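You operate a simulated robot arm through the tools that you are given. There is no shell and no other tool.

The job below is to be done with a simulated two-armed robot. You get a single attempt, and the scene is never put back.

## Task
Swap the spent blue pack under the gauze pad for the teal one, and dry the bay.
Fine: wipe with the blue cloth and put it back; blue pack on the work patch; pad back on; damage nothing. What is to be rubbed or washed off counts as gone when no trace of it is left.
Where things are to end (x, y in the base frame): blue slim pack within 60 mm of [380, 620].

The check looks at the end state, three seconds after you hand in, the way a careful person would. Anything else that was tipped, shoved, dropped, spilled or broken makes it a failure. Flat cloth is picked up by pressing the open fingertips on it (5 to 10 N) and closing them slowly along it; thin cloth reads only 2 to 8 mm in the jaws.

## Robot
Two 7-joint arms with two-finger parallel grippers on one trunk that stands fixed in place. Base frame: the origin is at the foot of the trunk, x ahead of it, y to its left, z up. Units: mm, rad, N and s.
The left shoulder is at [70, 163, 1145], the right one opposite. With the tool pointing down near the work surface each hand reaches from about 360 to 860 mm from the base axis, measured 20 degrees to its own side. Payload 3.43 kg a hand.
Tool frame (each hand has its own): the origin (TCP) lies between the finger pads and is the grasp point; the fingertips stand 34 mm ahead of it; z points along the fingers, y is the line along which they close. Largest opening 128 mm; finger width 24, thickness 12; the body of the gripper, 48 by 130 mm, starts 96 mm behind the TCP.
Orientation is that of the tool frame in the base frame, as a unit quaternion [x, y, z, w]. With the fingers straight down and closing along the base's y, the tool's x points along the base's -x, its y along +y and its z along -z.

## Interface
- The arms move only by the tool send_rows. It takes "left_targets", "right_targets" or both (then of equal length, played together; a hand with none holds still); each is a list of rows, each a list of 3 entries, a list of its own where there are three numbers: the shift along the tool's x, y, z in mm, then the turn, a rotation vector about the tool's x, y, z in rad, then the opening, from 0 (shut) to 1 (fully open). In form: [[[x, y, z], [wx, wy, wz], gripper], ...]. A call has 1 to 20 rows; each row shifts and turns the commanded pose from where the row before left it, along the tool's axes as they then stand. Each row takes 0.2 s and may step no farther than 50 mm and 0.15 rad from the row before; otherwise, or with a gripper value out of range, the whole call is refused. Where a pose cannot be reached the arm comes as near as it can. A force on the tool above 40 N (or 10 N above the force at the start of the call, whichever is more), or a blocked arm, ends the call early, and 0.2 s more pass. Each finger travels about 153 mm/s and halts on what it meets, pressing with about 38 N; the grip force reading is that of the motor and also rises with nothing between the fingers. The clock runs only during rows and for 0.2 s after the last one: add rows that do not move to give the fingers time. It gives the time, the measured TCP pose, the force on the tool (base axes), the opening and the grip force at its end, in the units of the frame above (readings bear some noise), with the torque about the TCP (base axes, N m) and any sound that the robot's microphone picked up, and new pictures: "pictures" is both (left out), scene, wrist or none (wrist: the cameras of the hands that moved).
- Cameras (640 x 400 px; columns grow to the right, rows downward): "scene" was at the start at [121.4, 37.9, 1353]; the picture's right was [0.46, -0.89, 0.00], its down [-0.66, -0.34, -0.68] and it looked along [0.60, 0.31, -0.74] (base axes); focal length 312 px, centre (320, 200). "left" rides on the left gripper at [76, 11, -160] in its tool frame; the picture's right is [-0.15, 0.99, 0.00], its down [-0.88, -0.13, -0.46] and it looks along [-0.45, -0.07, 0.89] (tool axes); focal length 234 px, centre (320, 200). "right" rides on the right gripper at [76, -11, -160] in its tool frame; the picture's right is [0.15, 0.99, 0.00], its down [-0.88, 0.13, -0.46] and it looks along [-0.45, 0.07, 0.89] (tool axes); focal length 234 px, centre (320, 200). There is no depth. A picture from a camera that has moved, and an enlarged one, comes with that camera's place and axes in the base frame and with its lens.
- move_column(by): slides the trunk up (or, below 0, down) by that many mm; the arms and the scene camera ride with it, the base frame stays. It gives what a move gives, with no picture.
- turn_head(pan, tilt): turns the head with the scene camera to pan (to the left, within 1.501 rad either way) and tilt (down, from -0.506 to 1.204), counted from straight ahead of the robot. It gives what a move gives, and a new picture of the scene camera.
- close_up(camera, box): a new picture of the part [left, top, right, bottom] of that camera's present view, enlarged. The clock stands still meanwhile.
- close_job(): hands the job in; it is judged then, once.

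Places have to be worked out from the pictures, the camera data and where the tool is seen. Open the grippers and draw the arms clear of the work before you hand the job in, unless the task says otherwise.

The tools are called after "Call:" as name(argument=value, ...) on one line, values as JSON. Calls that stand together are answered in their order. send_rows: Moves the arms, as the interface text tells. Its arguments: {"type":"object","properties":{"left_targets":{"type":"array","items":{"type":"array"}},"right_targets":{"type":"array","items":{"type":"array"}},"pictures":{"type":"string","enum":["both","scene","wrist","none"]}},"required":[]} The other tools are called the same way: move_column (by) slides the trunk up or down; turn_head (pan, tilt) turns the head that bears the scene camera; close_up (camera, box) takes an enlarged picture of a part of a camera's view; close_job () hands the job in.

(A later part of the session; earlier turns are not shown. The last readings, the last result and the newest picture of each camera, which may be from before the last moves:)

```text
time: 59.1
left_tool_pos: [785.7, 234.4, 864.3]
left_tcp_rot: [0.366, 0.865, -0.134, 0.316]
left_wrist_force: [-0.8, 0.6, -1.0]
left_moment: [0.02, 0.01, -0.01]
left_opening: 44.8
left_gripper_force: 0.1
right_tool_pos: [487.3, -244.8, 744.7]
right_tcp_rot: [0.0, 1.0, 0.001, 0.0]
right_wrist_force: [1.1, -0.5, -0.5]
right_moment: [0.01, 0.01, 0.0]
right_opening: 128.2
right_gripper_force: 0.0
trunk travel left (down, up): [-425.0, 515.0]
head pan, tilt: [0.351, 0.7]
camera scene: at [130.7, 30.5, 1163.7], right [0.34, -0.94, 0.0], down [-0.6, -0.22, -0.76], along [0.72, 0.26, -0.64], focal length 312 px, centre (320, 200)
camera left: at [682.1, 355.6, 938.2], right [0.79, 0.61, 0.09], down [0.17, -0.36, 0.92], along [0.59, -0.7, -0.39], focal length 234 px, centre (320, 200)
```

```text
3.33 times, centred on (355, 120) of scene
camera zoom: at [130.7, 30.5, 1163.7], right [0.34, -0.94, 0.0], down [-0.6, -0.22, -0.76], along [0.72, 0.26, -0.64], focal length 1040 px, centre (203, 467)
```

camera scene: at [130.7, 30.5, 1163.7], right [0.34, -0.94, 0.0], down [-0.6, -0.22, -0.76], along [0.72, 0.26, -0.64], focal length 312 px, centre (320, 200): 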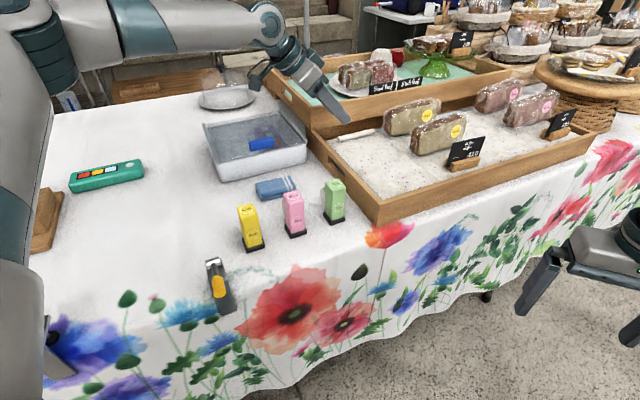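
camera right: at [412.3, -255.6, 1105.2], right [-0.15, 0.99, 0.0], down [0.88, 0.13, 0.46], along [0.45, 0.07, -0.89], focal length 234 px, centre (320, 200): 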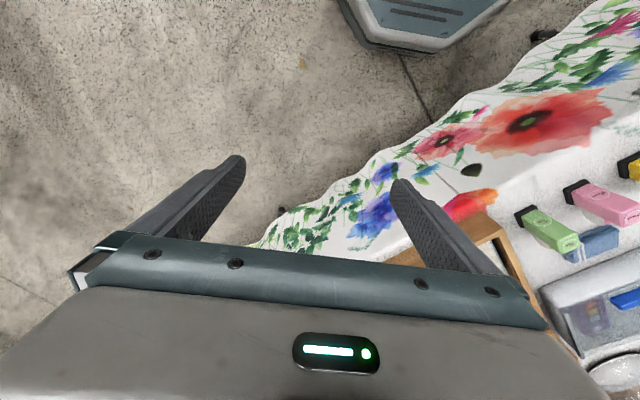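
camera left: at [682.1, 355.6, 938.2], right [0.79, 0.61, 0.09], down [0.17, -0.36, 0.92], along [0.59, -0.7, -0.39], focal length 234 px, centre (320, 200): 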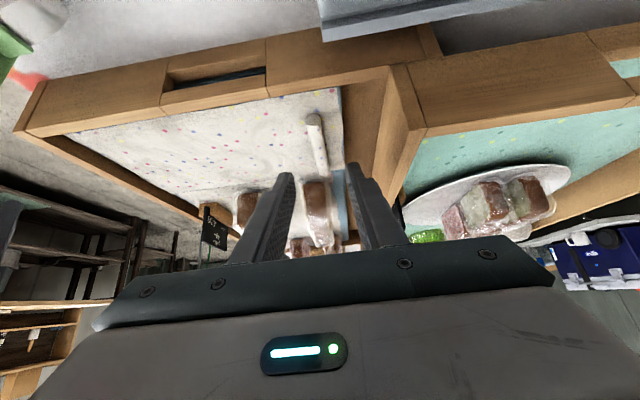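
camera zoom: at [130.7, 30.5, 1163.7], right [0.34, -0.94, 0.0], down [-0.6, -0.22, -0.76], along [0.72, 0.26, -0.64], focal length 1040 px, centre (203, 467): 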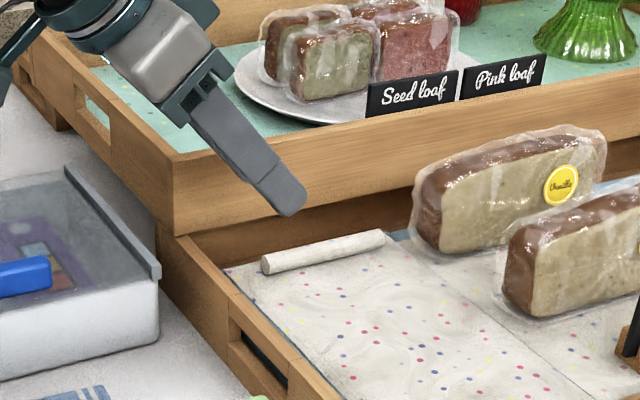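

Refined triangulation from the wrist views puts the roll at z≈777, from [799, 219] to [872, 144]. I'll descend partway toward a point about 25 mm from its left end and check.

Call:
send_rows(left_targets=[[[2.7, -0.5, 18.6], [0, 0, 0], 0.35], [[2.7, -0.5, 18.6], [0, 0, 0], 0.35], [[0, 0, 0], [0, 0, 0], 0.35]], pictures="wrist")

Call:
close_up(camera="left", box=[220, 40, 440, 220])

Call:
close_up(camera="scene", box=[310, 90, 410, 170])

```text
time: 59.9
left_tool_pos: [798.5, 220.3, 832.8]
left_tcp_rot: [0.365, 0.866, -0.134, 0.315]
left_wrist_force: [0.0, 0.4, -0.5]
left_moment: [0.03, 0.0, -0.01]
left_opening: 45.1
left_gripper_force: 0.0
right_tool_pos: [486.9, -245.4, 743.6]
right_tcp_rot: [0.0, 1.0, 0.0, 0.0]
right_wrist_force: [1.0, 0.1, -1.1]
right_moment: [0.01, 0.01, -0.01]
right_opening: 127.8
right_gripper_force: 0.1
trunk travel left (down, up): [-425.0, 515.0]
head pan, tilt: [0.351, 0.7]
camera left: at [695.2, 341.4, 907.0], right [0.79, 0.61, 0.09], down [0.17, -0.36, 0.92], along [0.59, -0.7, -0.39], focal length 234 px, centre (320, 200)
```

left: 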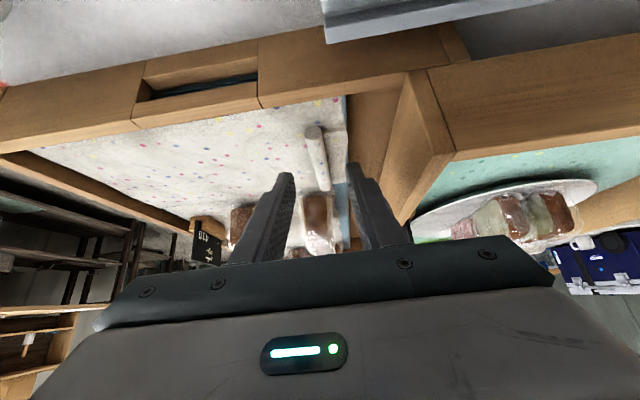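

```text
2.22 times, centred on (330, 130) of left
camera zoom: at [695.2, 341.4, 907.0], right [0.79, 0.61, 0.09], down [0.17, -0.36, 0.92], along [0.59, -0.7, -0.39], focal length 520 px, centre (298, 356)
```

zoom: 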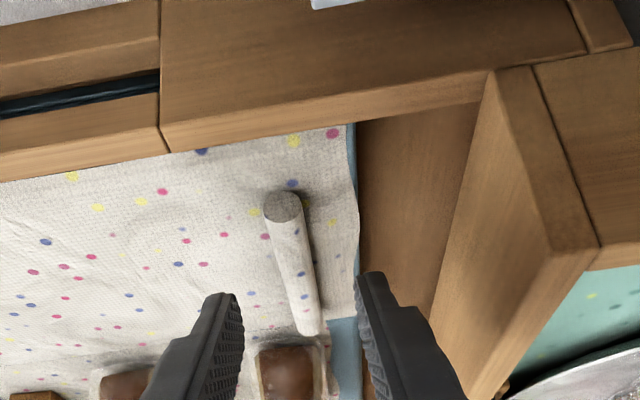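

```text
5.00 times, centred on (360, 130) of scene
camera zoom: at [130.5, 30.9, 1163.7], right [0.34, -0.94, 0.0], down [-0.6, -0.22, -0.76], along [0.72, 0.26, -0.64], focal length 1559 px, centre (120, 550)
```

zoom: 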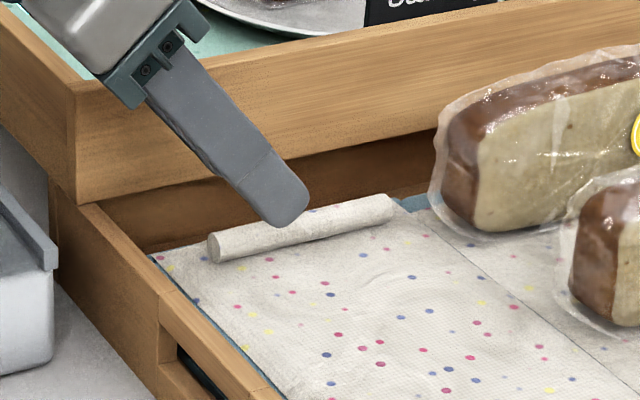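

Alignment looks right: the fingers straddle the roll. I'll descend in small steps the remaining ~27 mm and check forces.

Call:
send_rows(left_targets=[[[4.5, 0, 5.35], [0, 0, 0], 0.35], [[4.5, 0, 5.35], [0, 0, 0], 0.35], [[4.5, 0, 5.35], [0, 0, 0], 0.35], [[0, 0, 0], [0, 0, 0], 0.35]], pictures="none")

Call:
close_up(camera="scene", box=[310, 90, 410, 170])

Call:
close_up(camera="left", box=[240, 100, 400, 230])

```text
time: 60.9
left_tool_pos: [797.3, 218.6, 811.3]
left_tcp_rot: [0.366, 0.865, -0.134, 0.315]
left_wrist_force: [0.1, 0.0, 0.4]
left_moment: [0.0, 0.03, -0.04]
left_opening: 45.1
left_gripper_force: 0.1
right_tool_pos: [486.2, -244.7, 743.2]
right_tcp_rot: [0.0, 1.0, 0.0, 0.0]
right_wrist_force: [0.6, -0.2, -0.2]
right_moment: [0.02, 0.0, 0.01]
right_opening: 127.8
right_gripper_force: 0.0
trunk travel left (down, up): [-425.0, 515.0]
head pan, tilt: [0.351, 0.7]
```

```text
5.00 times, centred on (360, 130) of scene
camera zoom: at [130.6, 30.8, 1163.7], right [0.34, -0.94, 0.0], down [-0.6, -0.22, -0.76], along [0.72, 0.26, -0.64], focal length 1559 px, centre (120, 550)
```

zoom: 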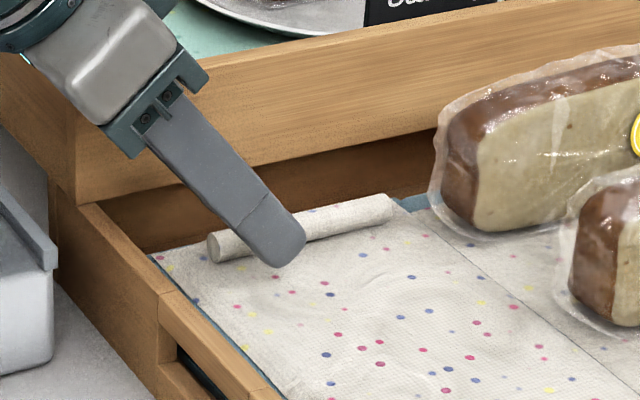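

```text
3.08 times, centred on (320, 165) of left
camera zoom: at [694.2, 340.7, 886.1], right [0.79, 0.61, 0.09], down [0.17, -0.36, 0.92], along [0.59, -0.7, -0.39], focal length 720 px, centre (320, 308)
```

zoom: 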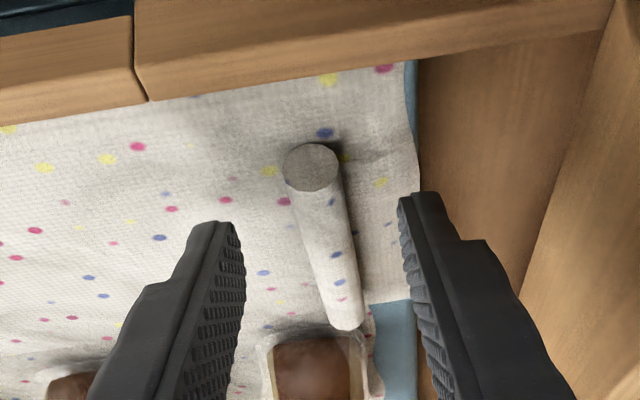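

Fingers straddle the roll with tips near z≈785. A few more millimetres down, then close gently.

Call:
send_rows(left_targets=[[[1.9, 0, 2.3], [0, 0, 0], 0.35], [[1.9, 0, 2.3], [0, 0, 0], 0.35], [[1.9, 0, 2.3], [0, 0, 0], 0.35], [[0, 0, 0], [0, 0, 0], 0.35]], pictures="none")

Call:
close_up(camera="scene", box=[320, 100, 400, 164])

```text
time: 61.9
left_tool_pos: [796.6, 217.9, 806.2]
left_tcp_rot: [0.365, 0.865, -0.133, 0.318]
left_wrist_force: [2.2, 2.6, 10.2]
left_moment: [-0.08, -0.12, 0.05]
left_opening: 44.9
left_gripper_force: 0.1
right_tool_pos: [485.8, -245.3, 744.8]
right_tcp_rot: [0.001, 1.0, -0.001, 0.001]
right_wrist_force: [0.7, -0.6, 0.3]
right_moment: [0.01, -0.02, -0.02]
right_opening: 128.0
right_gripper_force: 0.1
trunk travel left (down, up): [-425.0, 515.0]
head pan, tilt: [0.351, 0.7]
```

```text
6.25 times, centred on (360, 132) of scene
camera zoom: at [129.7, 30.8, 1164.0], right [0.34, -0.94, 0.0], down [-0.6, -0.22, -0.77], along [0.72, 0.26, -0.64], focal length 1949 px, centre (70, 625)
```

zoom: 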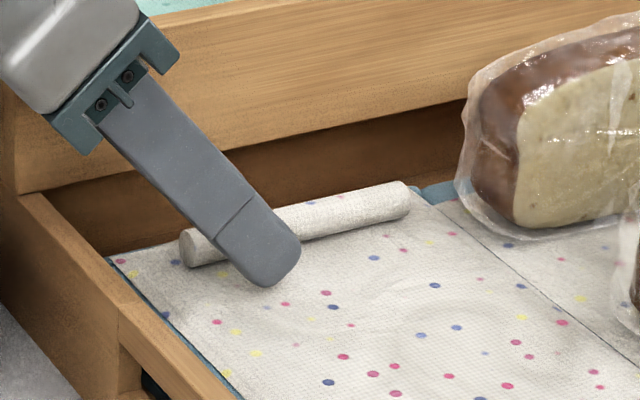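

Light contact (10 N) at the pad surface, z≈772. I'll lift 2 mm and close the fingers gradually on the roll.

Call:
send_rows(left_targets=[[[-1.3, 0, -1.5], [0, 0, 0], 0.3], [[0, 0, 0], [0, 0, 0], 0.22], [[0, 0, 0], [0, 0, 0], 0.15], [[0, 0, 0], [0, 0, 0], 0.1], [[0, 0, 0], [0, 0, 0], 0.06], [[0, 0, 0], [0, 0, 0], 0.06]], pictures="wrist")

Call:
close_up(camera="scene", box=[320, 100, 400, 164])

Call:
close_up(camera="left", box=[240, 100, 400, 230])

```text
time: 63.3
left_tool_pos: [797.2, 219.3, 806.3]
left_tcp_rot: [0.365, 0.865, -0.134, 0.317]
left_wrist_force: [2.5, 0.6, 7.9]
left_moment: [-0.14, -0.08, 0.46]
left_opening: 15.6
left_gripper_force: 37.9
right_tool_pos: [487.3, -245.3, 743.7]
right_tcp_rot: [0.0, 1.0, 0.0, 0.0]
right_wrist_force: [-0.4, -0.9, -0.2]
right_moment: [0.01, -0.02, -0.01]
right_opening: 128.2
right_gripper_force: 0.0
trunk travel left (down, up): [-425.0, 515.0]
head pan, tilt: [0.351, 0.7]
camera left: at [693.5, 341.4, 880.1], right [0.79, 0.61, 0.1], down [0.17, -0.36, 0.92], along [0.59, -0.7, -0.39], focal length 234 px, centre (320, 200)
```

left: 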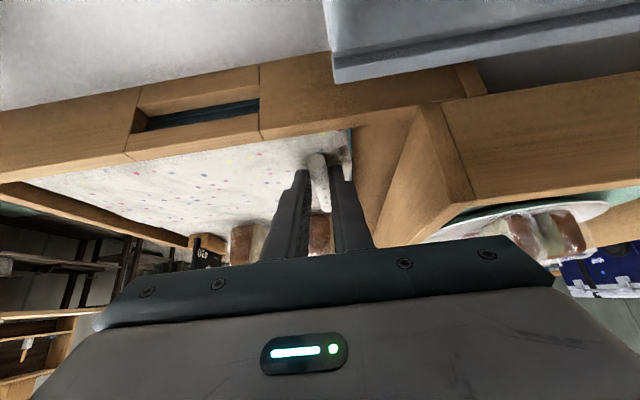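

```text
6.25 times, centred on (360, 132) of scene
camera zoom: at [129.9, 30.7, 1163.8], right [0.34, -0.94, 0.0], down [-0.6, -0.22, -0.77], along [0.72, 0.26, -0.64], focal length 1949 px, centre (70, 625)
```

zoom: 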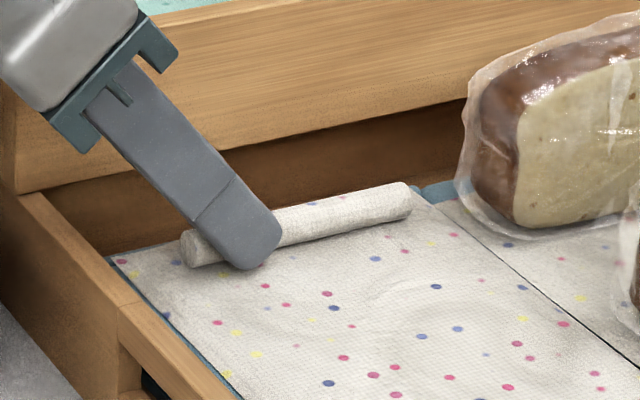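

```text
3.08 times, centred on (320, 165) of left
camera zoom: at [693.5, 341.4, 880.1], right [0.79, 0.61, 0.1], down [0.17, -0.36, 0.92], along [0.59, -0.7, -0.39], focal length 720 px, centre (320, 308)
```

zoom: 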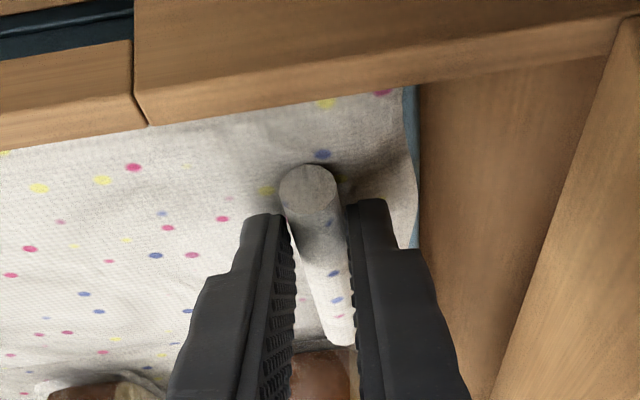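

The roll is held (15.6 mm). I'll lift straight up by 20 mm and look at how the pad behaves.

Call:
send_rows(left_targets=[[[-3.9, 0, -4.6], [0, 0, 0], 0.06], [[-4.5, 0, -5.35], [0, 0, 0], 0.06], [[-4.5, 0, -5.35], [0, 0, 0], 0.06], [[0, 0, 0], [0, 0, 0], 0.06]], pictures="wrist")

Call:
close_up(camera="scene", box=[310, 90, 430, 220])

```text
time: 64.3
left_tool_pos: [796.6, 218.3, 824.4]
left_tcp_rot: [0.365, 0.865, -0.134, 0.316]
left_wrist_force: [-0.1, -0.1, 0.2]
left_moment: [-0.05, -0.02, -0.01]
left_opening: 7.6
left_gripper_force: 0.1
right_tool_pos: [486.4, -245.7, 743.2]
right_tcp_rot: [0.0, 1.0, 0.0, 0.0]
right_wrist_force: [0.1, -0.6, -0.2]
right_moment: [-0.02, -0.03, 0.02]
right_opening: 127.9
right_gripper_force: 0.1
trunk travel left (down, up): [-425.0, 515.0]
head pan, tilt: [0.351, 0.7]
camera left: at [694.2, 341.3, 899.0], right [0.79, 0.61, 0.09], down [0.17, -0.36, 0.92], along [0.59, -0.7, -0.39], focal length 234 px, centre (320, 200)
```

left: 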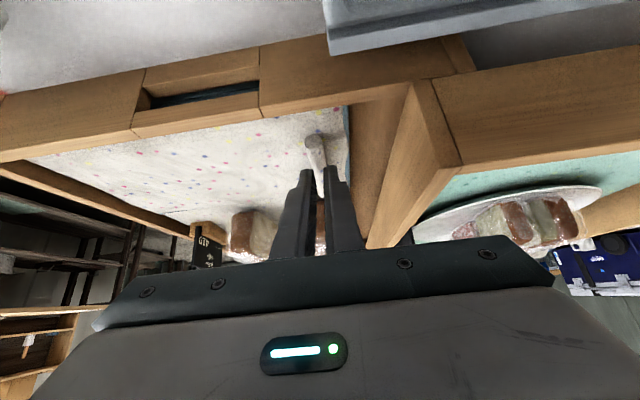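

```text
3.08 times, centred on (370, 155) of scene
camera zoom: at [130.7, 30.8, 1163.7], right [0.34, -0.94, 0.0], down [-0.6, -0.22, -0.76], along [0.72, 0.26, -0.64], focal length 960 px, centre (166, 338)
```

zoom: 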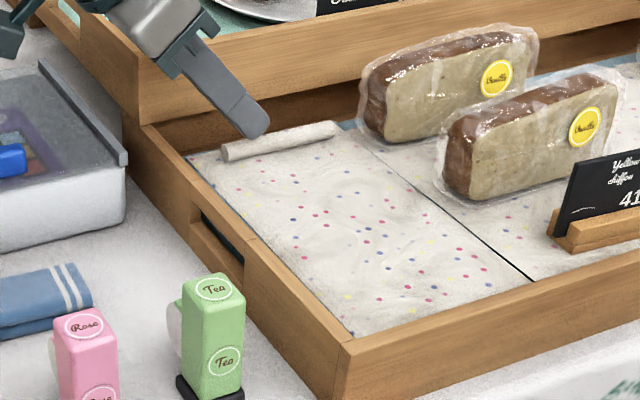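

The roll slipped out: with this lean only a corner of the fingertips held it. I'll open, and try with less tilt so the fingertips sit flatter around the roll.

Call:
send_rows(left_targets=[[[-12.9, 0, -15.3], [0, 0, 0], 0.2], [[0, 0, 0], [0, 0.1, 0], 0.35], [[0, 0, 0], [0, 0.1, 0], 0.35], [[0, 0, 0], [0, 0.1, 0], 0.35], [[0, 0, 0], [0, 0.1, 0], 0.35], [[0, 0, 0], [0, 0, 0], 0.35]], pictures="wrist")

Call:
close_up(camera="left", box=[200, 60, 420, 240])

```text
time: 65.7
left_tool_pos: [764.4, 237.7, 846.7]
left_tcp_rot: [0.385, 0.911, -0.059, 0.138]
left_wrist_force: [0.1, 0.0, -1.0]
left_moment: [-0.01, 0.03, 0.0]
left_opening: 44.5
left_gripper_force: 0.0
left hand out of reach, approached as far as the arm can: row 4, 5
right_tool_pos: [487.5, -245.7, 745.5]
right_tcp_rot: [0.0, 1.0, 0.0, 0.0]
right_wrist_force: [-0.6, 0.3, -0.2]
right_moment: [0.04, -0.01, -0.01]
right_opening: 127.8
right_gripper_force: 0.0
trunk travel left (down, up): [-425.0, 515.0]
head pan, tilt: [0.351, 0.7]
camera left: at [689.7, 330.3, 977.9], right [0.81, 0.59, 0.04], down [0.4, -0.6, 0.7], along [0.44, -0.54, -0.72], focal length 234 px, centre (320, 200)
```

left: 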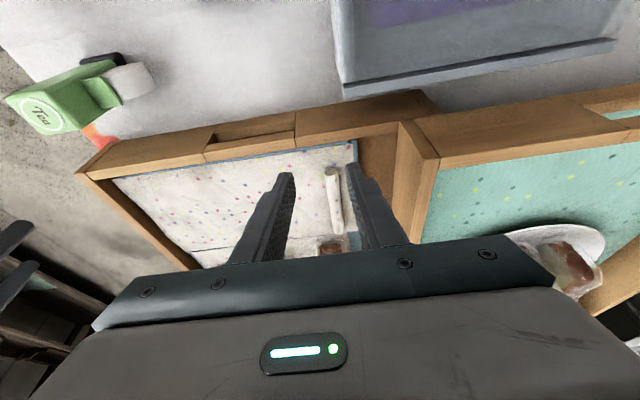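

```text
2.22 times, centred on (310, 150) of left
camera zoom: at [689.7, 330.3, 977.9], right [0.81, 0.59, 0.04], down [0.4, -0.6, 0.7], along [0.44, -0.54, -0.72], focal length 520 px, centre (342, 311)
```

zoom: 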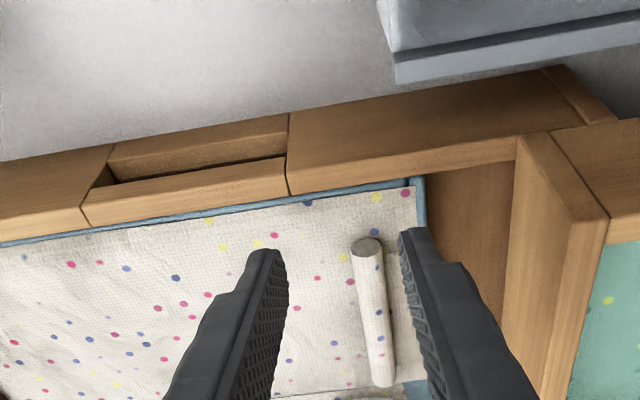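

The reach limit fits a sphere, so a tilt of about 0.55 rad should just work here. I'll set that and hover the fingertips over the roll about 18 mm from its left end.

Call:
send_rows(left_targets=[[[0, 0, 0], [0, -0.125, 0], 0.3], [[0, 0, 0], [0, -0.125, 0], 0.3], [[-10.2, 5.8, 16.6], [0, 0, 0], 0.3], [[-10.3, 5.9, 16.7], [0, 0, 0], 0.3], [[0, 0, 0], [0, 0, 0], 0.3]], pictures="wrist")

Call:
close_up(camera="left", box=[240, 100, 400, 230])

Call:
close_up(camera="scene", box=[310, 90, 410, 170])

```text
time: 66.9
left_tool_pos: [797.0, 220.8, 830.5]
left_tcp_rot: [0.374, 0.887, -0.106, 0.251]
left_wrist_force: [0.4, 0.2, -0.4]
left_moment: [-0.03, 0.01, 0.01]
left_opening: 38.5
left_gripper_force: 0.2
right_tool_pos: [487.0, -245.3, 744.1]
right_tcp_rot: [0.0, 1.0, 0.0, 0.0]
right_wrist_force: [0.3, -0.2, 0.4]
right_moment: [-0.01, 0.04, 0.02]
right_opening: 127.9
right_gripper_force: 0.0
trunk travel left (down, up): [-425.0, 515.0]
head pan, tilt: [0.351, 0.7]
camera left: at [702.7, 334.2, 927.1], right [0.8, 0.6, 0.08], down [0.26, -0.46, 0.85], along [0.55, -0.66, -0.52], focal length 234 px, centre (320, 200)
```

left: 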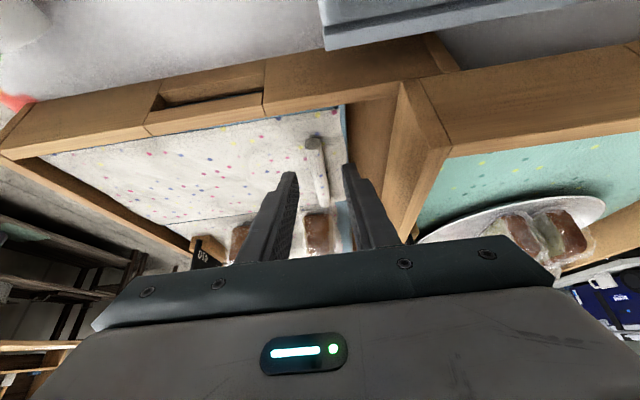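

```text
3.08 times, centred on (320, 165) of left
camera zoom: at [702.7, 334.2, 927.1], right [0.8, 0.6, 0.08], down [0.26, -0.46, 0.85], along [0.55, -0.66, -0.52], focal length 720 px, centre (320, 308)
```

zoom: 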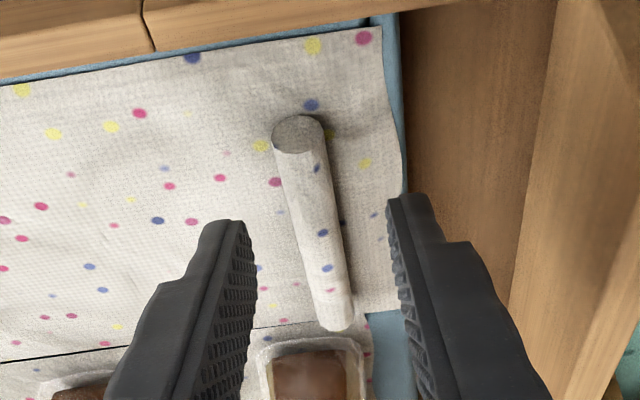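

```text
5.00 times, centred on (360, 130) of scene
camera zoom: at [130.5, 31.0, 1163.7], right [0.34, -0.94, 0.0], down [-0.6, -0.22, -0.76], along [0.72, 0.26, -0.64], focal length 1559 px, centre (120, 550)
```

zoom: 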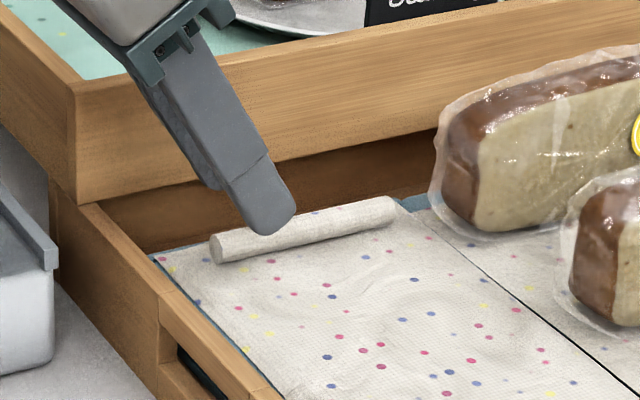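

Reachable at this tilt. Descending in two stages toward contact.

Call:
send_rows(left_targets=[[[4.7, 0, 7.7], [0, 0, 0], 0.3], [[4.2, 0, 6.8], [0, 0, 0], 0.3], [[0, 0, 0], [0, 0, 0], 0.3]], pictures="none")

Call:
send_rows(left_targets=[[[1.6, 0, 2.6], [0, 0, 0], 0.3], [[1.6, 0, 2.6], [0, 0, 0], 0.3], [[0, 0, 0], [0, 0, 0], 0.3]], pictures="none")

Call:
close_up(camera="left", box=[240, 100, 400, 230])

```text
time: 67.7
left_tool_pos: [796.2, 219.8, 812.7]
left_tcp_rot: [0.375, 0.886, -0.106, 0.251]
left_wrist_force: [-0.2, 0.1, 0.4]
left_moment: [0.0, 0.0, 0.04]
left_opening: 38.4
left_gripper_force: 0.0
right_tool_pos: [486.1, -245.1, 743.7]
right_tcp_rot: [0.0, 1.0, 0.0, 0.001]
right_wrist_force: [0.0, -0.3, -0.8]
right_moment: [0.02, 0.03, -0.01]
right_opening: 128.3
right_gripper_force: 0.0
trunk travel left (down, up): [-425.0, 515.0]
head pan, tilt: [0.351, 0.7]
```

```text
time: 68.5
left_tool_pos: [796.4, 220.0, 806.7]
left_tcp_rot: [0.374, 0.886, -0.105, 0.252]
left_wrist_force: [1.8, 0.5, 5.9]
left_moment: [-0.06, -0.14, 0.01]
left_opening: 38.3
left_gripper_force: 0.2
right_tool_pos: [487.2, -247.0, 744.0]
right_tcp_rot: [0.0, 1.0, 0.0, 0.0]
right_wrist_force: [0.7, 0.5, 0.0]
right_moment: [-0.02, -0.03, 0.0]
right_opening: 128.0
right_gripper_force: 0.1
trunk travel left (down, up): [-425.0, 515.0]
head pan, tilt: [0.351, 0.7]
```

```text
3.08 times, centred on (320, 165) of left
camera zoom: at [702.4, 333.2, 904.6], right [0.8, 0.6, 0.08], down [0.26, -0.46, 0.85], along [0.55, -0.66, -0.52], focal length 720 px, centre (320, 308)
```

zoom: 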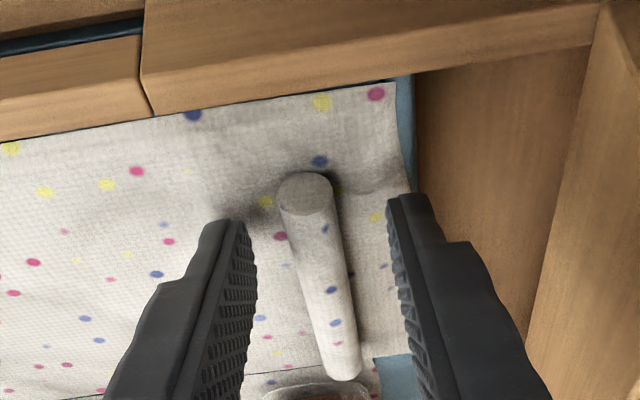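

Contact at 6 N with the roll between the fingers. I'll press ~1.5 mm more and close fully.

Call:
send_rows(left_targets=[[[0.8, 0, 1.3], [0, 0, 0], 0.3], [[0, 0, 0], [0, 0, 0], 0.24], [[0, 0, 0], [0, 0, 0], 0.2], [[0, 0, 0], [0, 0, 0], 0.16], [[0, 0, 0], [0, 0, 0], 0.12], [[0, 0, 0], [0, 0, 0], 0.06], [[0, 0, 0], [0, 0, 0], 0.0], [[0, 0, 0], [0, 0, 0], 0.0]], pictures="none")

Call:
close_up(camera="left", box=[240, 100, 400, 230])

Call:
close_up(camera="scene", box=[320, 100, 400, 164])

```text
time: 70.3
left_tool_pos: [794.7, 219.9, 806.6]
left_tcp_rot: [0.374, 0.886, -0.104, 0.252]
left_wrist_force: [2.8, -4.5, 23.7]
left_moment: [-0.33, -0.2, 0.23]
left_opening: 16.2
left_gripper_force: 37.8
right_tool_pos: [485.0, -245.1, 744.1]
right_tcp_rot: [0.0, 1.0, 0.001, 0.001]
right_wrist_force: [0.3, -0.1, 0.4]
right_moment: [0.02, 0.02, 0.0]
right_opening: 127.8
right_gripper_force: 0.0
trunk travel left (down, up): [-425.0, 515.0]
head pan, tilt: [0.351, 0.7]
```

```text
3.08 times, centred on (320, 165) of left
camera zoom: at [700.7, 332.3, 904.6], right [0.8, 0.6, 0.08], down [0.26, -0.46, 0.85], along [0.55, -0.66, -0.52], focal length 720 px, centre (320, 308)
```

zoom: 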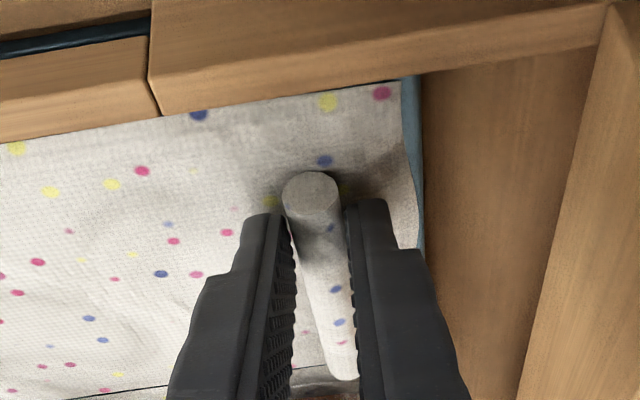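

```text
6.25 times, centred on (360, 132) of scene
camera zoom: at [128.2, 29.7, 1164.1], right [0.34, -0.94, 0.0], down [-0.6, -0.22, -0.77], along [0.72, 0.26, -0.64], focal length 1949 px, centre (70, 625)
```

zoom: 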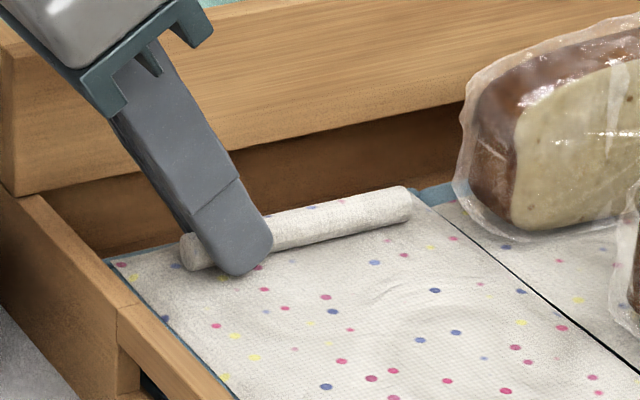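

Gripping 16.2 mm. I'll lift slowly by 4 mm and check the grip and force.

Call:
send_rows(left_targets=[[[-1.0, 0, -1.7], [0, 0, 0], 0.0], [[-1.0, 0, -1.7], [0, 0, 0], 0.0]], pictures="none")

```text
time: 70.9
left_tool_pos: [794.6, 219.6, 807.7]
left_tcp_rot: [0.375, 0.887, -0.105, 0.249]
left_wrist_force: [3.0, -5.1, 9.9]
left_moment: [-0.8, -0.8, -0.02]
left_opening: 15.7
left_gripper_force: 38.2
right_tool_pos: [485.4, -246.1, 743.8]
right_tcp_rot: [0.001, 1.0, 0.0, 0.0]
right_wrist_force: [-0.2, 0.1, -0.4]
right_moment: [0.0, 0.02, 0.0]
right_opening: 128.1
right_gripper_force: 0.0
trunk travel left (down, up): [-425.0, 515.0]
head pan, tilt: [0.351, 0.7]
```

Call:
send_rows(left_targets=[[[-1.0, 0, -1.7], [0, 0, 0], 0.0], [[-1.0, 0, -1.7], [0, 0, 0], 0.0]], pictures="none")

Call:
close_up(camera="scene", box=[310, 90, 430, 200])

```text
time: 71.5
left_tool_pos: [794.4, 221.9, 810.5]
left_tcp_rot: [0.374, 0.887, -0.105, 0.248]
left_wrist_force: [-0.5, -0.1, -0.3]
left_moment: [0.04, -0.02, -0.03]
left_opening: 15.9
left_gripper_force: 38.3
right_tool_pos: [487.1, -244.5, 743.1]
right_tcp_rot: [-0.001, 1.0, 0.0, 0.0]
right_wrist_force: [-0.1, -0.5, 0.2]
right_moment: [0.03, 0.01, 0.0]
right_opening: 128.1
right_gripper_force: 0.0
trunk travel left (down, up): [-425.0, 515.0]
head pan, tilt: [0.351, 0.7]
```

```text
3.64 times, centred on (370, 145) of scene
camera zoom: at [130.7, 31.0, 1163.5], right [0.34, -0.94, 0.0], down [-0.6, -0.22, -0.76], along [0.72, 0.26, -0.64], focal length 1134 px, centre (138, 400)
```

zoom: 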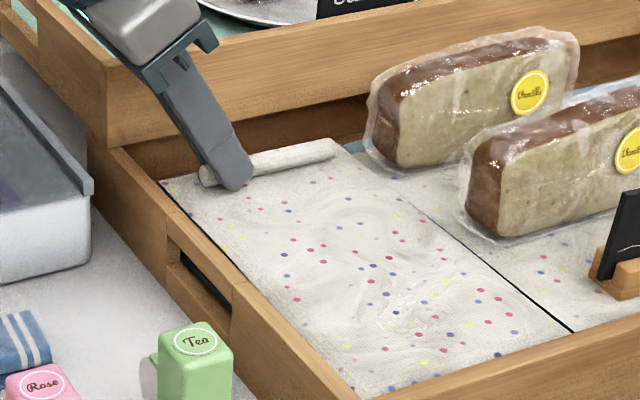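

Still held. Continuing the lift in small steps.

Call:
send_rows(left_targets=[[[-1.6, 0, -2.6], [0, 0, 0], 0.0], [[-1.6, 0, -2.6], [0, 0, 0], 0.0]], pictures="none")

Call:
close_up(camera="scene", box=[310, 90, 430, 200])

Call:
close_up(camera="left", box=[240, 100, 400, 230])

```text
time: 72.1
left_tool_pos: [796.7, 221.2, 818.9]
left_tcp_rot: [0.375, 0.886, -0.106, 0.25]
left_wrist_force: [0.4, -0.1, -0.2]
left_moment: [0.05, -0.01, 0.01]
left_opening: 15.7
left_gripper_force: 38.1
right_tool_pos: [487.1, -245.7, 744.2]
right_tcp_rot: [0.0, 1.0, 0.0, 0.0]
right_wrist_force: [-0.1, 0.2, 0.0]
right_moment: [0.0, -0.01, -0.03]
right_opening: 128.2
right_gripper_force: 0.1
trunk travel left (down, up): [-425.0, 515.0]
head pan, tilt: [0.351, 0.7]
```

```text
3.64 times, centred on (370, 145) of scene
camera zoom: at [130.7, 30.8, 1163.7], right [0.34, -0.94, 0.0], down [-0.6, -0.22, -0.76], along [0.72, 0.26, -0.64], focal length 1134 px, centre (138, 400)
```

zoom: 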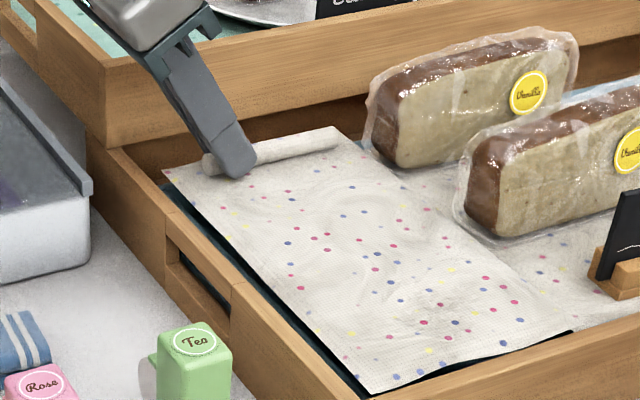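

```text
3.08 times, centred on (320, 165) of left
camera zoom: at [703.1, 333.6, 916.4], right [0.8, 0.6, 0.08], down [0.26, -0.46, 0.85], along [0.54, -0.66, -0.52], focal length 720 px, centre (320, 308)
```

zoom: 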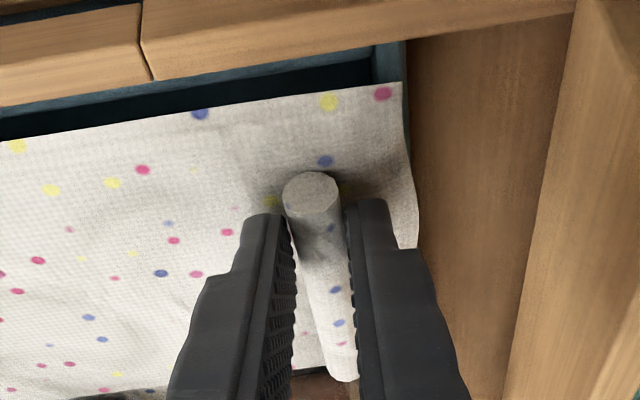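

The pad comes up as one stiff panel and a blue-lined bay is appearing underneath. I'll lift it higher to see the bay.

Call:
send_rows(left_targets=[[[-5.2, 0, -8.5], [0, 0, 0], 0.0], [[-5.2, 0, -8.5], [0, 0, 0], 0.0], [[-5.2, 0, -8.5], [0, 0, 0], 0.0], [[-5.2, 0, -8.5], [0, 0, 0], 0.0], [[-5.2, 0, -8.5], [0, 0, 0], 0.0], [[-5.2, 0, -8.5], [0, 0, 0], 0.0], [[0, 0, 0], [0, 0, 0], 0.0]], pictures="both")

Call:
close_up(camera="scene", box=[290, 60, 450, 210])

```text
time: 73.7
left_tool_pos: [796.8, 220.4, 879.7]
left_tcp_rot: [0.374, 0.887, -0.106, 0.25]
left_wrist_force: [0.6, -0.1, 0.2]
left_moment: [0.03, 0.01, 0.02]
left_opening: 16.2
left_gripper_force: 38.3
right_tool_pos: [487.8, -245.4, 744.1]
right_tcp_rot: [-0.001, 1.0, 0.0, 0.0]
right_wrist_force: [0.6, -0.6, -0.2]
right_moment: [0.03, 0.04, 0.02]
right_opening: 127.9
right_gripper_force: 0.1
trunk travel left (down, up): [-425.0, 515.0]
head pan, tilt: [0.351, 0.7]
camera scene: at [130.9, 30.9, 1163.6], right [0.34, -0.94, 0.0], down [-0.61, -0.22, -0.76], along [0.72, 0.26, -0.64], focal length 312 px, centre (320, 200)
camera left: at [702.6, 333.7, 976.5], right [0.8, 0.6, 0.08], down [0.26, -0.46, 0.85], along [0.54, -0.66, -0.52], focal length 234 px, centre (320, 200)
```

scene: 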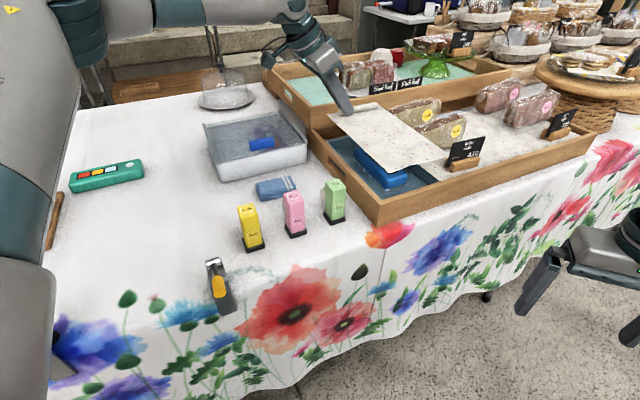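
left: 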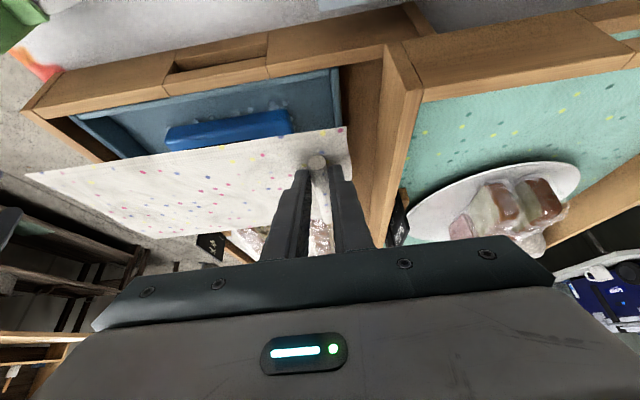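

```text
2.67 times, centred on (370, 135) of scene
camera zoom: at [130.9, 30.9, 1163.6], right [0.34, -0.94, 0.0], down [-0.61, -0.22, -0.76], along [0.72, 0.26, -0.64], focal length 832 px, centre (187, 373)
```

zoom: 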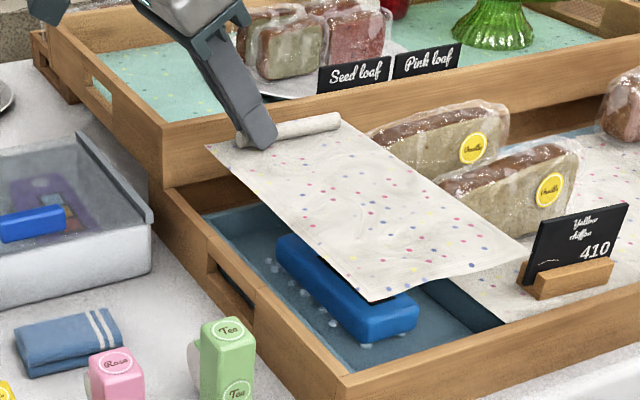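

The blue pack lies in a wet, blue-lined bay under the pad. I'll raise the pad a bit more and carry it level to free table space to the left, around [490, 470].

Call:
send_rows(left_targets=[[[-7.8, 0, -12.8], [0, 0, 0], 0.0], [[-7.8, 0, -12.8], [0, 0, 0], 0.0], [[-7.8, 0, -12.8], [0, 0, 0], 0.0], [[23.6, 3.6, -14.5], [0, 0, 0], 0.0], [[23.6, 3.6, -14.5], [0, 0, 0], 0.0], [[23.6, 3.6, -14.5], [0, 0, 0], 0.0], [[23.6, 3.6, -14.5], [0, 0, 0], 0.0], [[23.6, 3.6, -14.5], [0, 0, 0], 0.0], [[23.6, 3.6, -14.5], [0, 0, 0], 0.0], [[23.6, 3.6, -14.5], [0, 0, 0], 0.0], [[23.6, 3.6, -14.5], [0, 0, 0], 0.0], [[0, 0, 0], [0, 0, 0], 0.0]], pictures="both")

```text
time: 76.3
left_tool_pos: [661.2, 399.8, 922.6]
left_tcp_rot: [0.375, 0.887, -0.106, 0.249]
left_wrist_force: [-0.4, -0.5, 0.0]
left_moment: [0.11, 0.01, 0.01]
left_opening: 16.1
left_gripper_force: 38.0
right_tool_pos: [487.2, -246.4, 743.2]
right_tcp_rot: [0.0, 1.0, 0.0, 0.0]
right_wrist_force: [0.1, 0.7, 0.6]
right_moment: [-0.03, 0.04, -0.02]
right_opening: 128.0
right_gripper_force: 0.1
trunk travel left (down, up): [-425.0, 515.0]
head pan, tilt: [0.351, 0.7]
camera scene: at [131.0, 30.5, 1163.6], right [0.34, -0.94, 0.0], down [-0.61, -0.22, -0.76], along [0.72, 0.26, -0.64], focal length 312 px, centre (320, 200)
camera left: at [566.9, 513.0, 1020.4], right [0.8, 0.6, 0.08], down [0.26, -0.46, 0.85], along [0.54, -0.66, -0.52], focal length 234 px, centre (320, 200)
```

scene: 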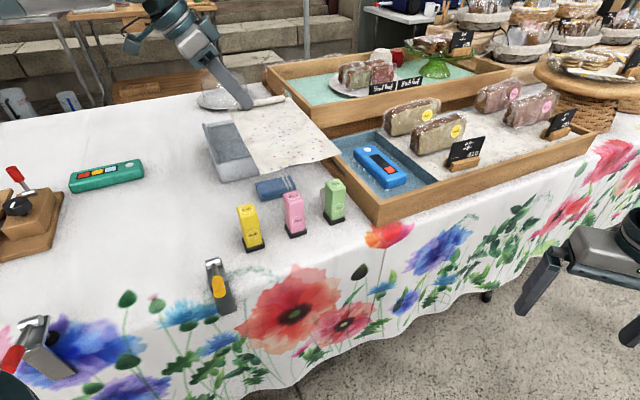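
left: 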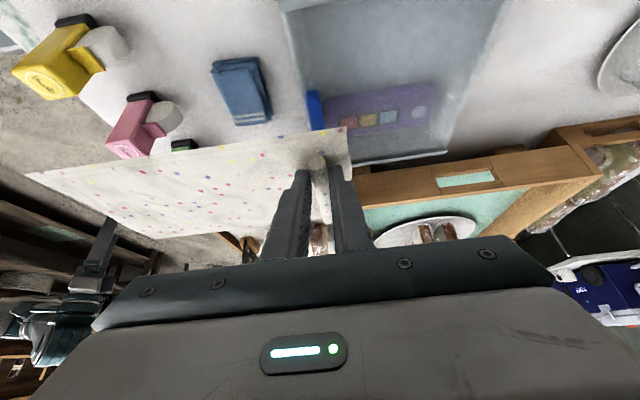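

The pad is safely held and the blue pack in its bay is in plain view. Continuing to the drop place.

Call:
send_rows(left_targets=[[[23.6, 3.6, -14.5], [0, 0, 0], 0.0], [[23.6, 3.6, -14.5], [0, 0, 0], 0.0], [[23.6, 3.6, -14.5], [0, 0, 0], 0.0], [[23.6, 3.6, -14.5], [0, 0, 0], 0.0], [[23.6, 3.6, -14.5], [0, 0, 0], 0.0], [[23.6, 3.6, -14.5], [0, 0, 0], 0.0], [[23.6, 3.6, -14.5], [0, 0, 0], 0.0], [[23.6, 3.6, -14.5], [0, 0, 0], 0.0], [[0, 0, 0], [0, 0, 0], 0.0]], pictures="both")

Call:
turn_head(pan=0.7, tilt=0.75)

```text
time: 78.3
left_tool_pos: [528.0, 580.1, 923.0]
left_tcp_rot: [0.375, 0.887, -0.105, 0.249]
left_wrist_force: [0.0, 0.7, 0.1]
left_moment: [0.09, -0.03, 0.02]
left_opening: 15.6
left_gripper_force: 38.1
right_tool_pos: [488.0, -245.1, 744.2]
right_tcp_rot: [0.0, 1.0, 0.0, 0.0]
right_wrist_force: [-0.9, -0.1, -0.7]
right_moment: [-0.01, 0.01, -0.02]
right_opening: 127.9
right_gripper_force: 0.0
trunk travel left (down, up): [-425.0, 515.0]
head pan, tilt: [0.351, 0.7]
camera scene: at [130.8, 30.6, 1163.7], right [0.34, -0.94, 0.0], down [-0.61, -0.22, -0.76], along [0.72, 0.26, -0.64], focal length 312 px, centre (320, 200)
camera left: at [434.7, 692.9, 1020.2], right [0.8, 0.6, 0.08], down [0.26, -0.46, 0.85], along [0.54, -0.66, -0.52], focal length 234 px, centre (320, 200)
```

scene: 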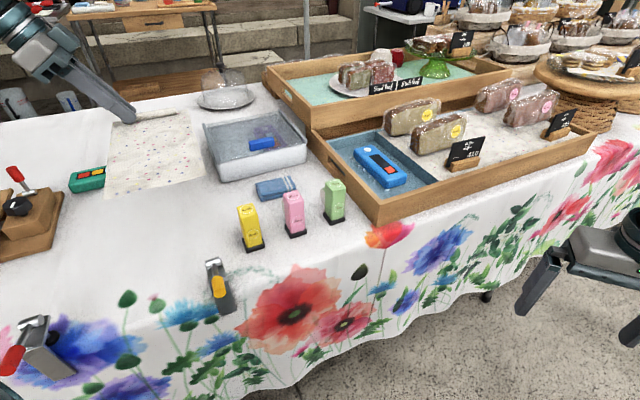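
left: 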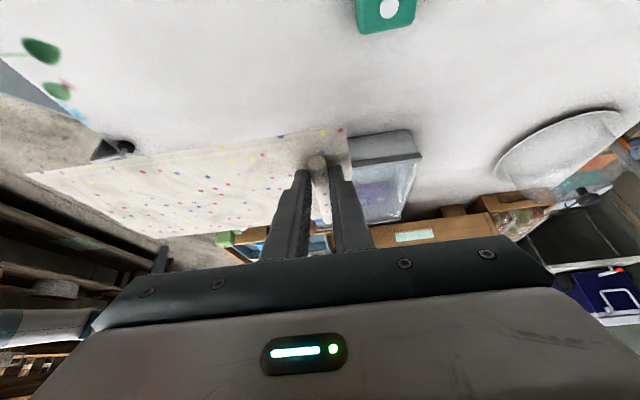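

```text
time: 79.1
left_tool_pos: [528.3, 579.9, 922.6]
left_tcp_rot: [0.375, 0.887, -0.105, 0.25]
left_wrist_force: [0.2, -0.2, -0.9]
left_moment: [0.07, -0.02, 0.01]
left_opening: 16.1
left_gripper_force: 38.2
right_tool_pos: [487.0, -245.5, 743.4]
right_tcp_rot: [0.001, 1.0, 0.0, -0.001]
right_wrist_force: [-0.7, 1.1, 0.8]
right_moment: [-0.02, -0.01, -0.04]
right_opening: 128.0
right_gripper_force: 0.1
trunk travel left (down, up): [-425.0, 515.0]
head pan, tilt: [0.7, 0.75]
camera scene: at [114.3, 55.1, 1159.4], right [0.64, -0.77, 0.0], down [-0.52, -0.44, -0.73], along [0.56, 0.47, -0.68], focal length 312 px, centre (320, 200)
```

scene: 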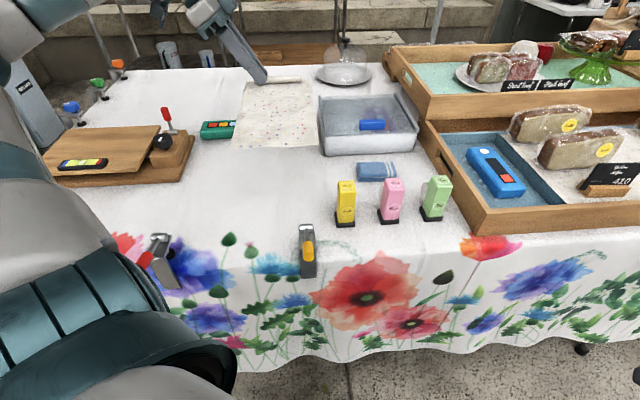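

The pad's landing area is clear of the teal pack, box and bottles. Lowering it in stages.

Call:
send_rows(left_targets=[[[8.6, -9.2, 18.2], [0, 0, 0], 0.0], [[10.5, 0, 17.05], [0, 0, 0], 0.0], [[10.5, 0, 17.05], [0, 0, 0], 0.0], [[10.5, 0, 17.05], [0, 0, 0], 0.0], [[10.5, 0, 17.05], [0, 0, 0], 0.0], [[0, 0, 0], [0, 0, 0], 0.0]], pictures="both")

Call:
close_up(camera="scene", box=[180, 50, 360, 240])

```text
time: 80.5
left_tool_pos: [521.3, 570.9, 824.5]
left_tcp_rot: [0.375, 0.887, -0.106, 0.25]
left_wrist_force: [0.2, 0.7, -0.5]
left_moment: [0.06, 0.0, -0.02]
left_opening: 16.0
left_gripper_force: 37.9
right_tool_pos: [486.7, -245.2, 744.1]
right_tcp_rot: [0.001, 1.0, 0.0, 0.001]
right_wrist_force: [0.3, -0.7, -0.5]
right_moment: [-0.02, 0.03, -0.01]
right_opening: 128.0
right_gripper_force: 0.0
trunk travel left (down, up): [-425.0, 515.0]
head pan, tilt: [0.7, 0.75]
camera scene: at [114.2, 54.9, 1159.5], right [0.64, -0.76, 0.0], down [-0.52, -0.44, -0.73], along [0.56, 0.47, -0.68], focal length 312 px, centre (320, 200)
camera left: at [428.1, 683.2, 920.8], right [0.8, 0.6, 0.08], down [0.26, -0.46, 0.85], along [0.54, -0.66, -0.52], focal length 234 px, centre (320, 200)
```

scene: 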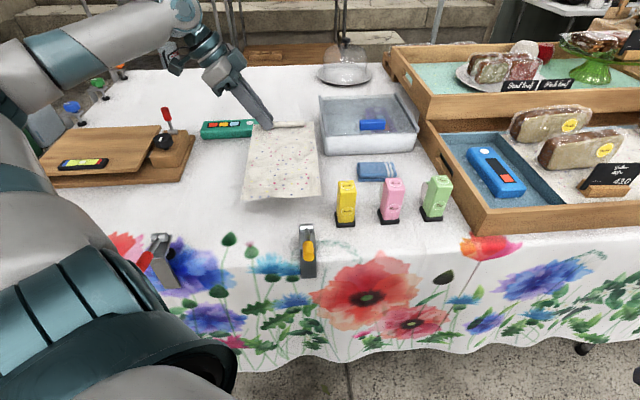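
left: 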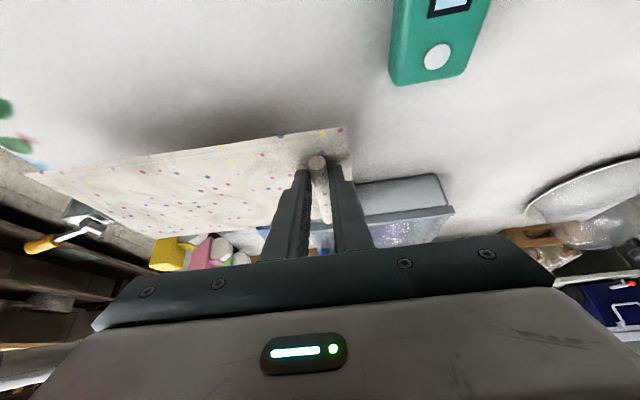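

```text
2.11 times, centred on (270, 145) of scene
camera zoom: at [114.2, 54.9, 1159.5], right [0.64, -0.76, 0.0], down [-0.52, -0.44, -0.73], along [0.56, 0.47, -0.68], focal length 657 px, centre (425, 316)
```

zoom: 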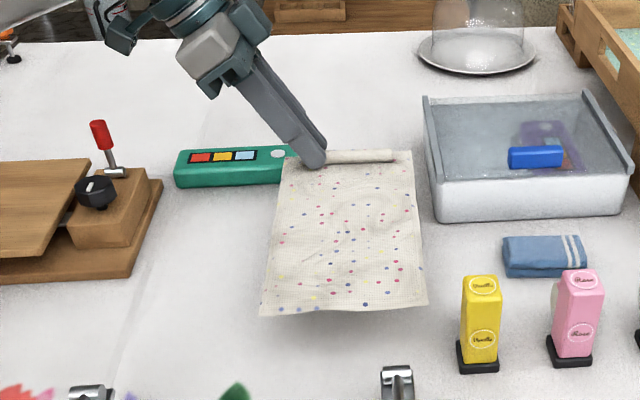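

Good clearance everywhere. Lowering further, then small steps until contact.

Call:
send_rows(left_targets=[[[10.5, 0, 17.05], [0, 0, 0], 0.0], [[5.2, 0, 8.5], [0, 0, 0], 0.0], [[0, 0, 0], [0, 0, 0], 0.0]], pictures="none")

Call:
close_up(camera="scene", box=[220, 90, 350, 220])

```text
time: 81.3
left_tool_pos: [522.4, 571.1, 792.3]
left_tcp_rot: [0.374, 0.887, -0.105, 0.25]
left_wrist_force: [-0.1, 0.1, -0.4]
left_moment: [0.04, 0.02, -0.01]
left_opening: 16.0
left_gripper_force: 38.0
right_tool_pos: [485.5, -244.9, 744.0]
right_tcp_rot: [-0.001, 1.0, 0.0, 0.0]
right_wrist_force: [-0.5, 0.1, -0.3]
right_moment: [-0.01, 0.0, 0.01]
right_opening: 128.3
right_gripper_force: 0.0
trunk travel left (down, up): [-425.0, 515.0]
head pan, tilt: [0.7, 0.75]
```

```text
3.08 times, centred on (285, 155) of scene
camera zoom: at [114.2, 55.2, 1159.4], right [0.64, -0.76, 0.0], down [-0.52, -0.44, -0.73], along [0.56, 0.47, -0.68], focal length 960 px, centre (428, 338)
```

zoom: 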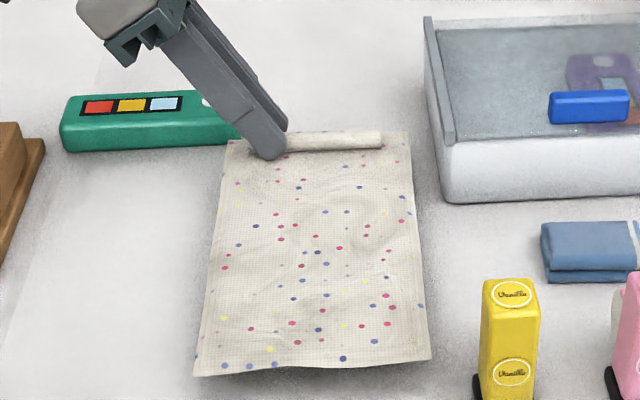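

Call:
send_rows(left_targets=[[[2.1, 0, 3.4], [0, 0, 0], 0.0], [[2.1, 0, 3.4], [0, 0, 0], 0.0], [[2.1, 0, 3.4], [0, 0, 0], 0.0], [[0, 0, 0], [0, 0, 0], 0.0]], pictures="none")

Call:
close_up(camera="scene", box=[220, 90, 350, 220])

```text
time: 82.3
left_tool_pos: [522.1, 569.9, 781.1]
left_tcp_rot: [0.375, 0.886, -0.106, 0.25]
left_wrist_force: [-0.6, 0.4, -0.8]
left_moment: [0.08, -0.01, -0.05]
left_opening: 16.0
left_gripper_force: 38.3
right_tool_pos: [486.1, -245.8, 742.5]
right_tcp_rot: [0.0, 1.0, 0.0, 0.0]
right_wrist_force: [0.4, -0.4, -0.5]
right_moment: [0.02, -0.01, -0.01]
right_opening: 127.9
right_gripper_force: 0.0
trunk travel left (down, up): [-425.0, 515.0]
head pan, tilt: [0.7, 0.75]
```

```text
3.08 times, centred on (285, 155) of scene
camera zoom: at [114.2, 55.0, 1159.4], right [0.64, -0.76, 0.0], down [-0.52, -0.44, -0.73], along [0.56, 0.47, -0.68], focal length 960 px, centre (428, 338)
```

zoom: 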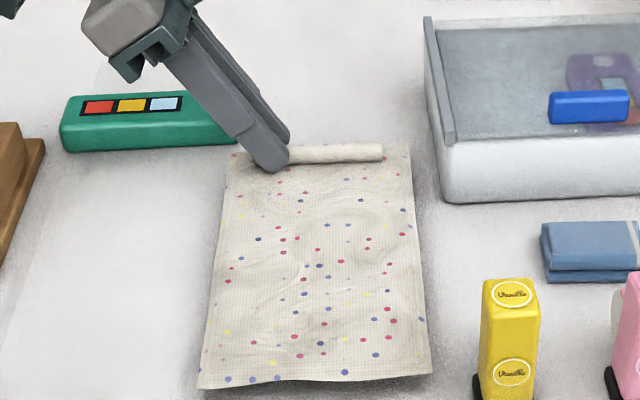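

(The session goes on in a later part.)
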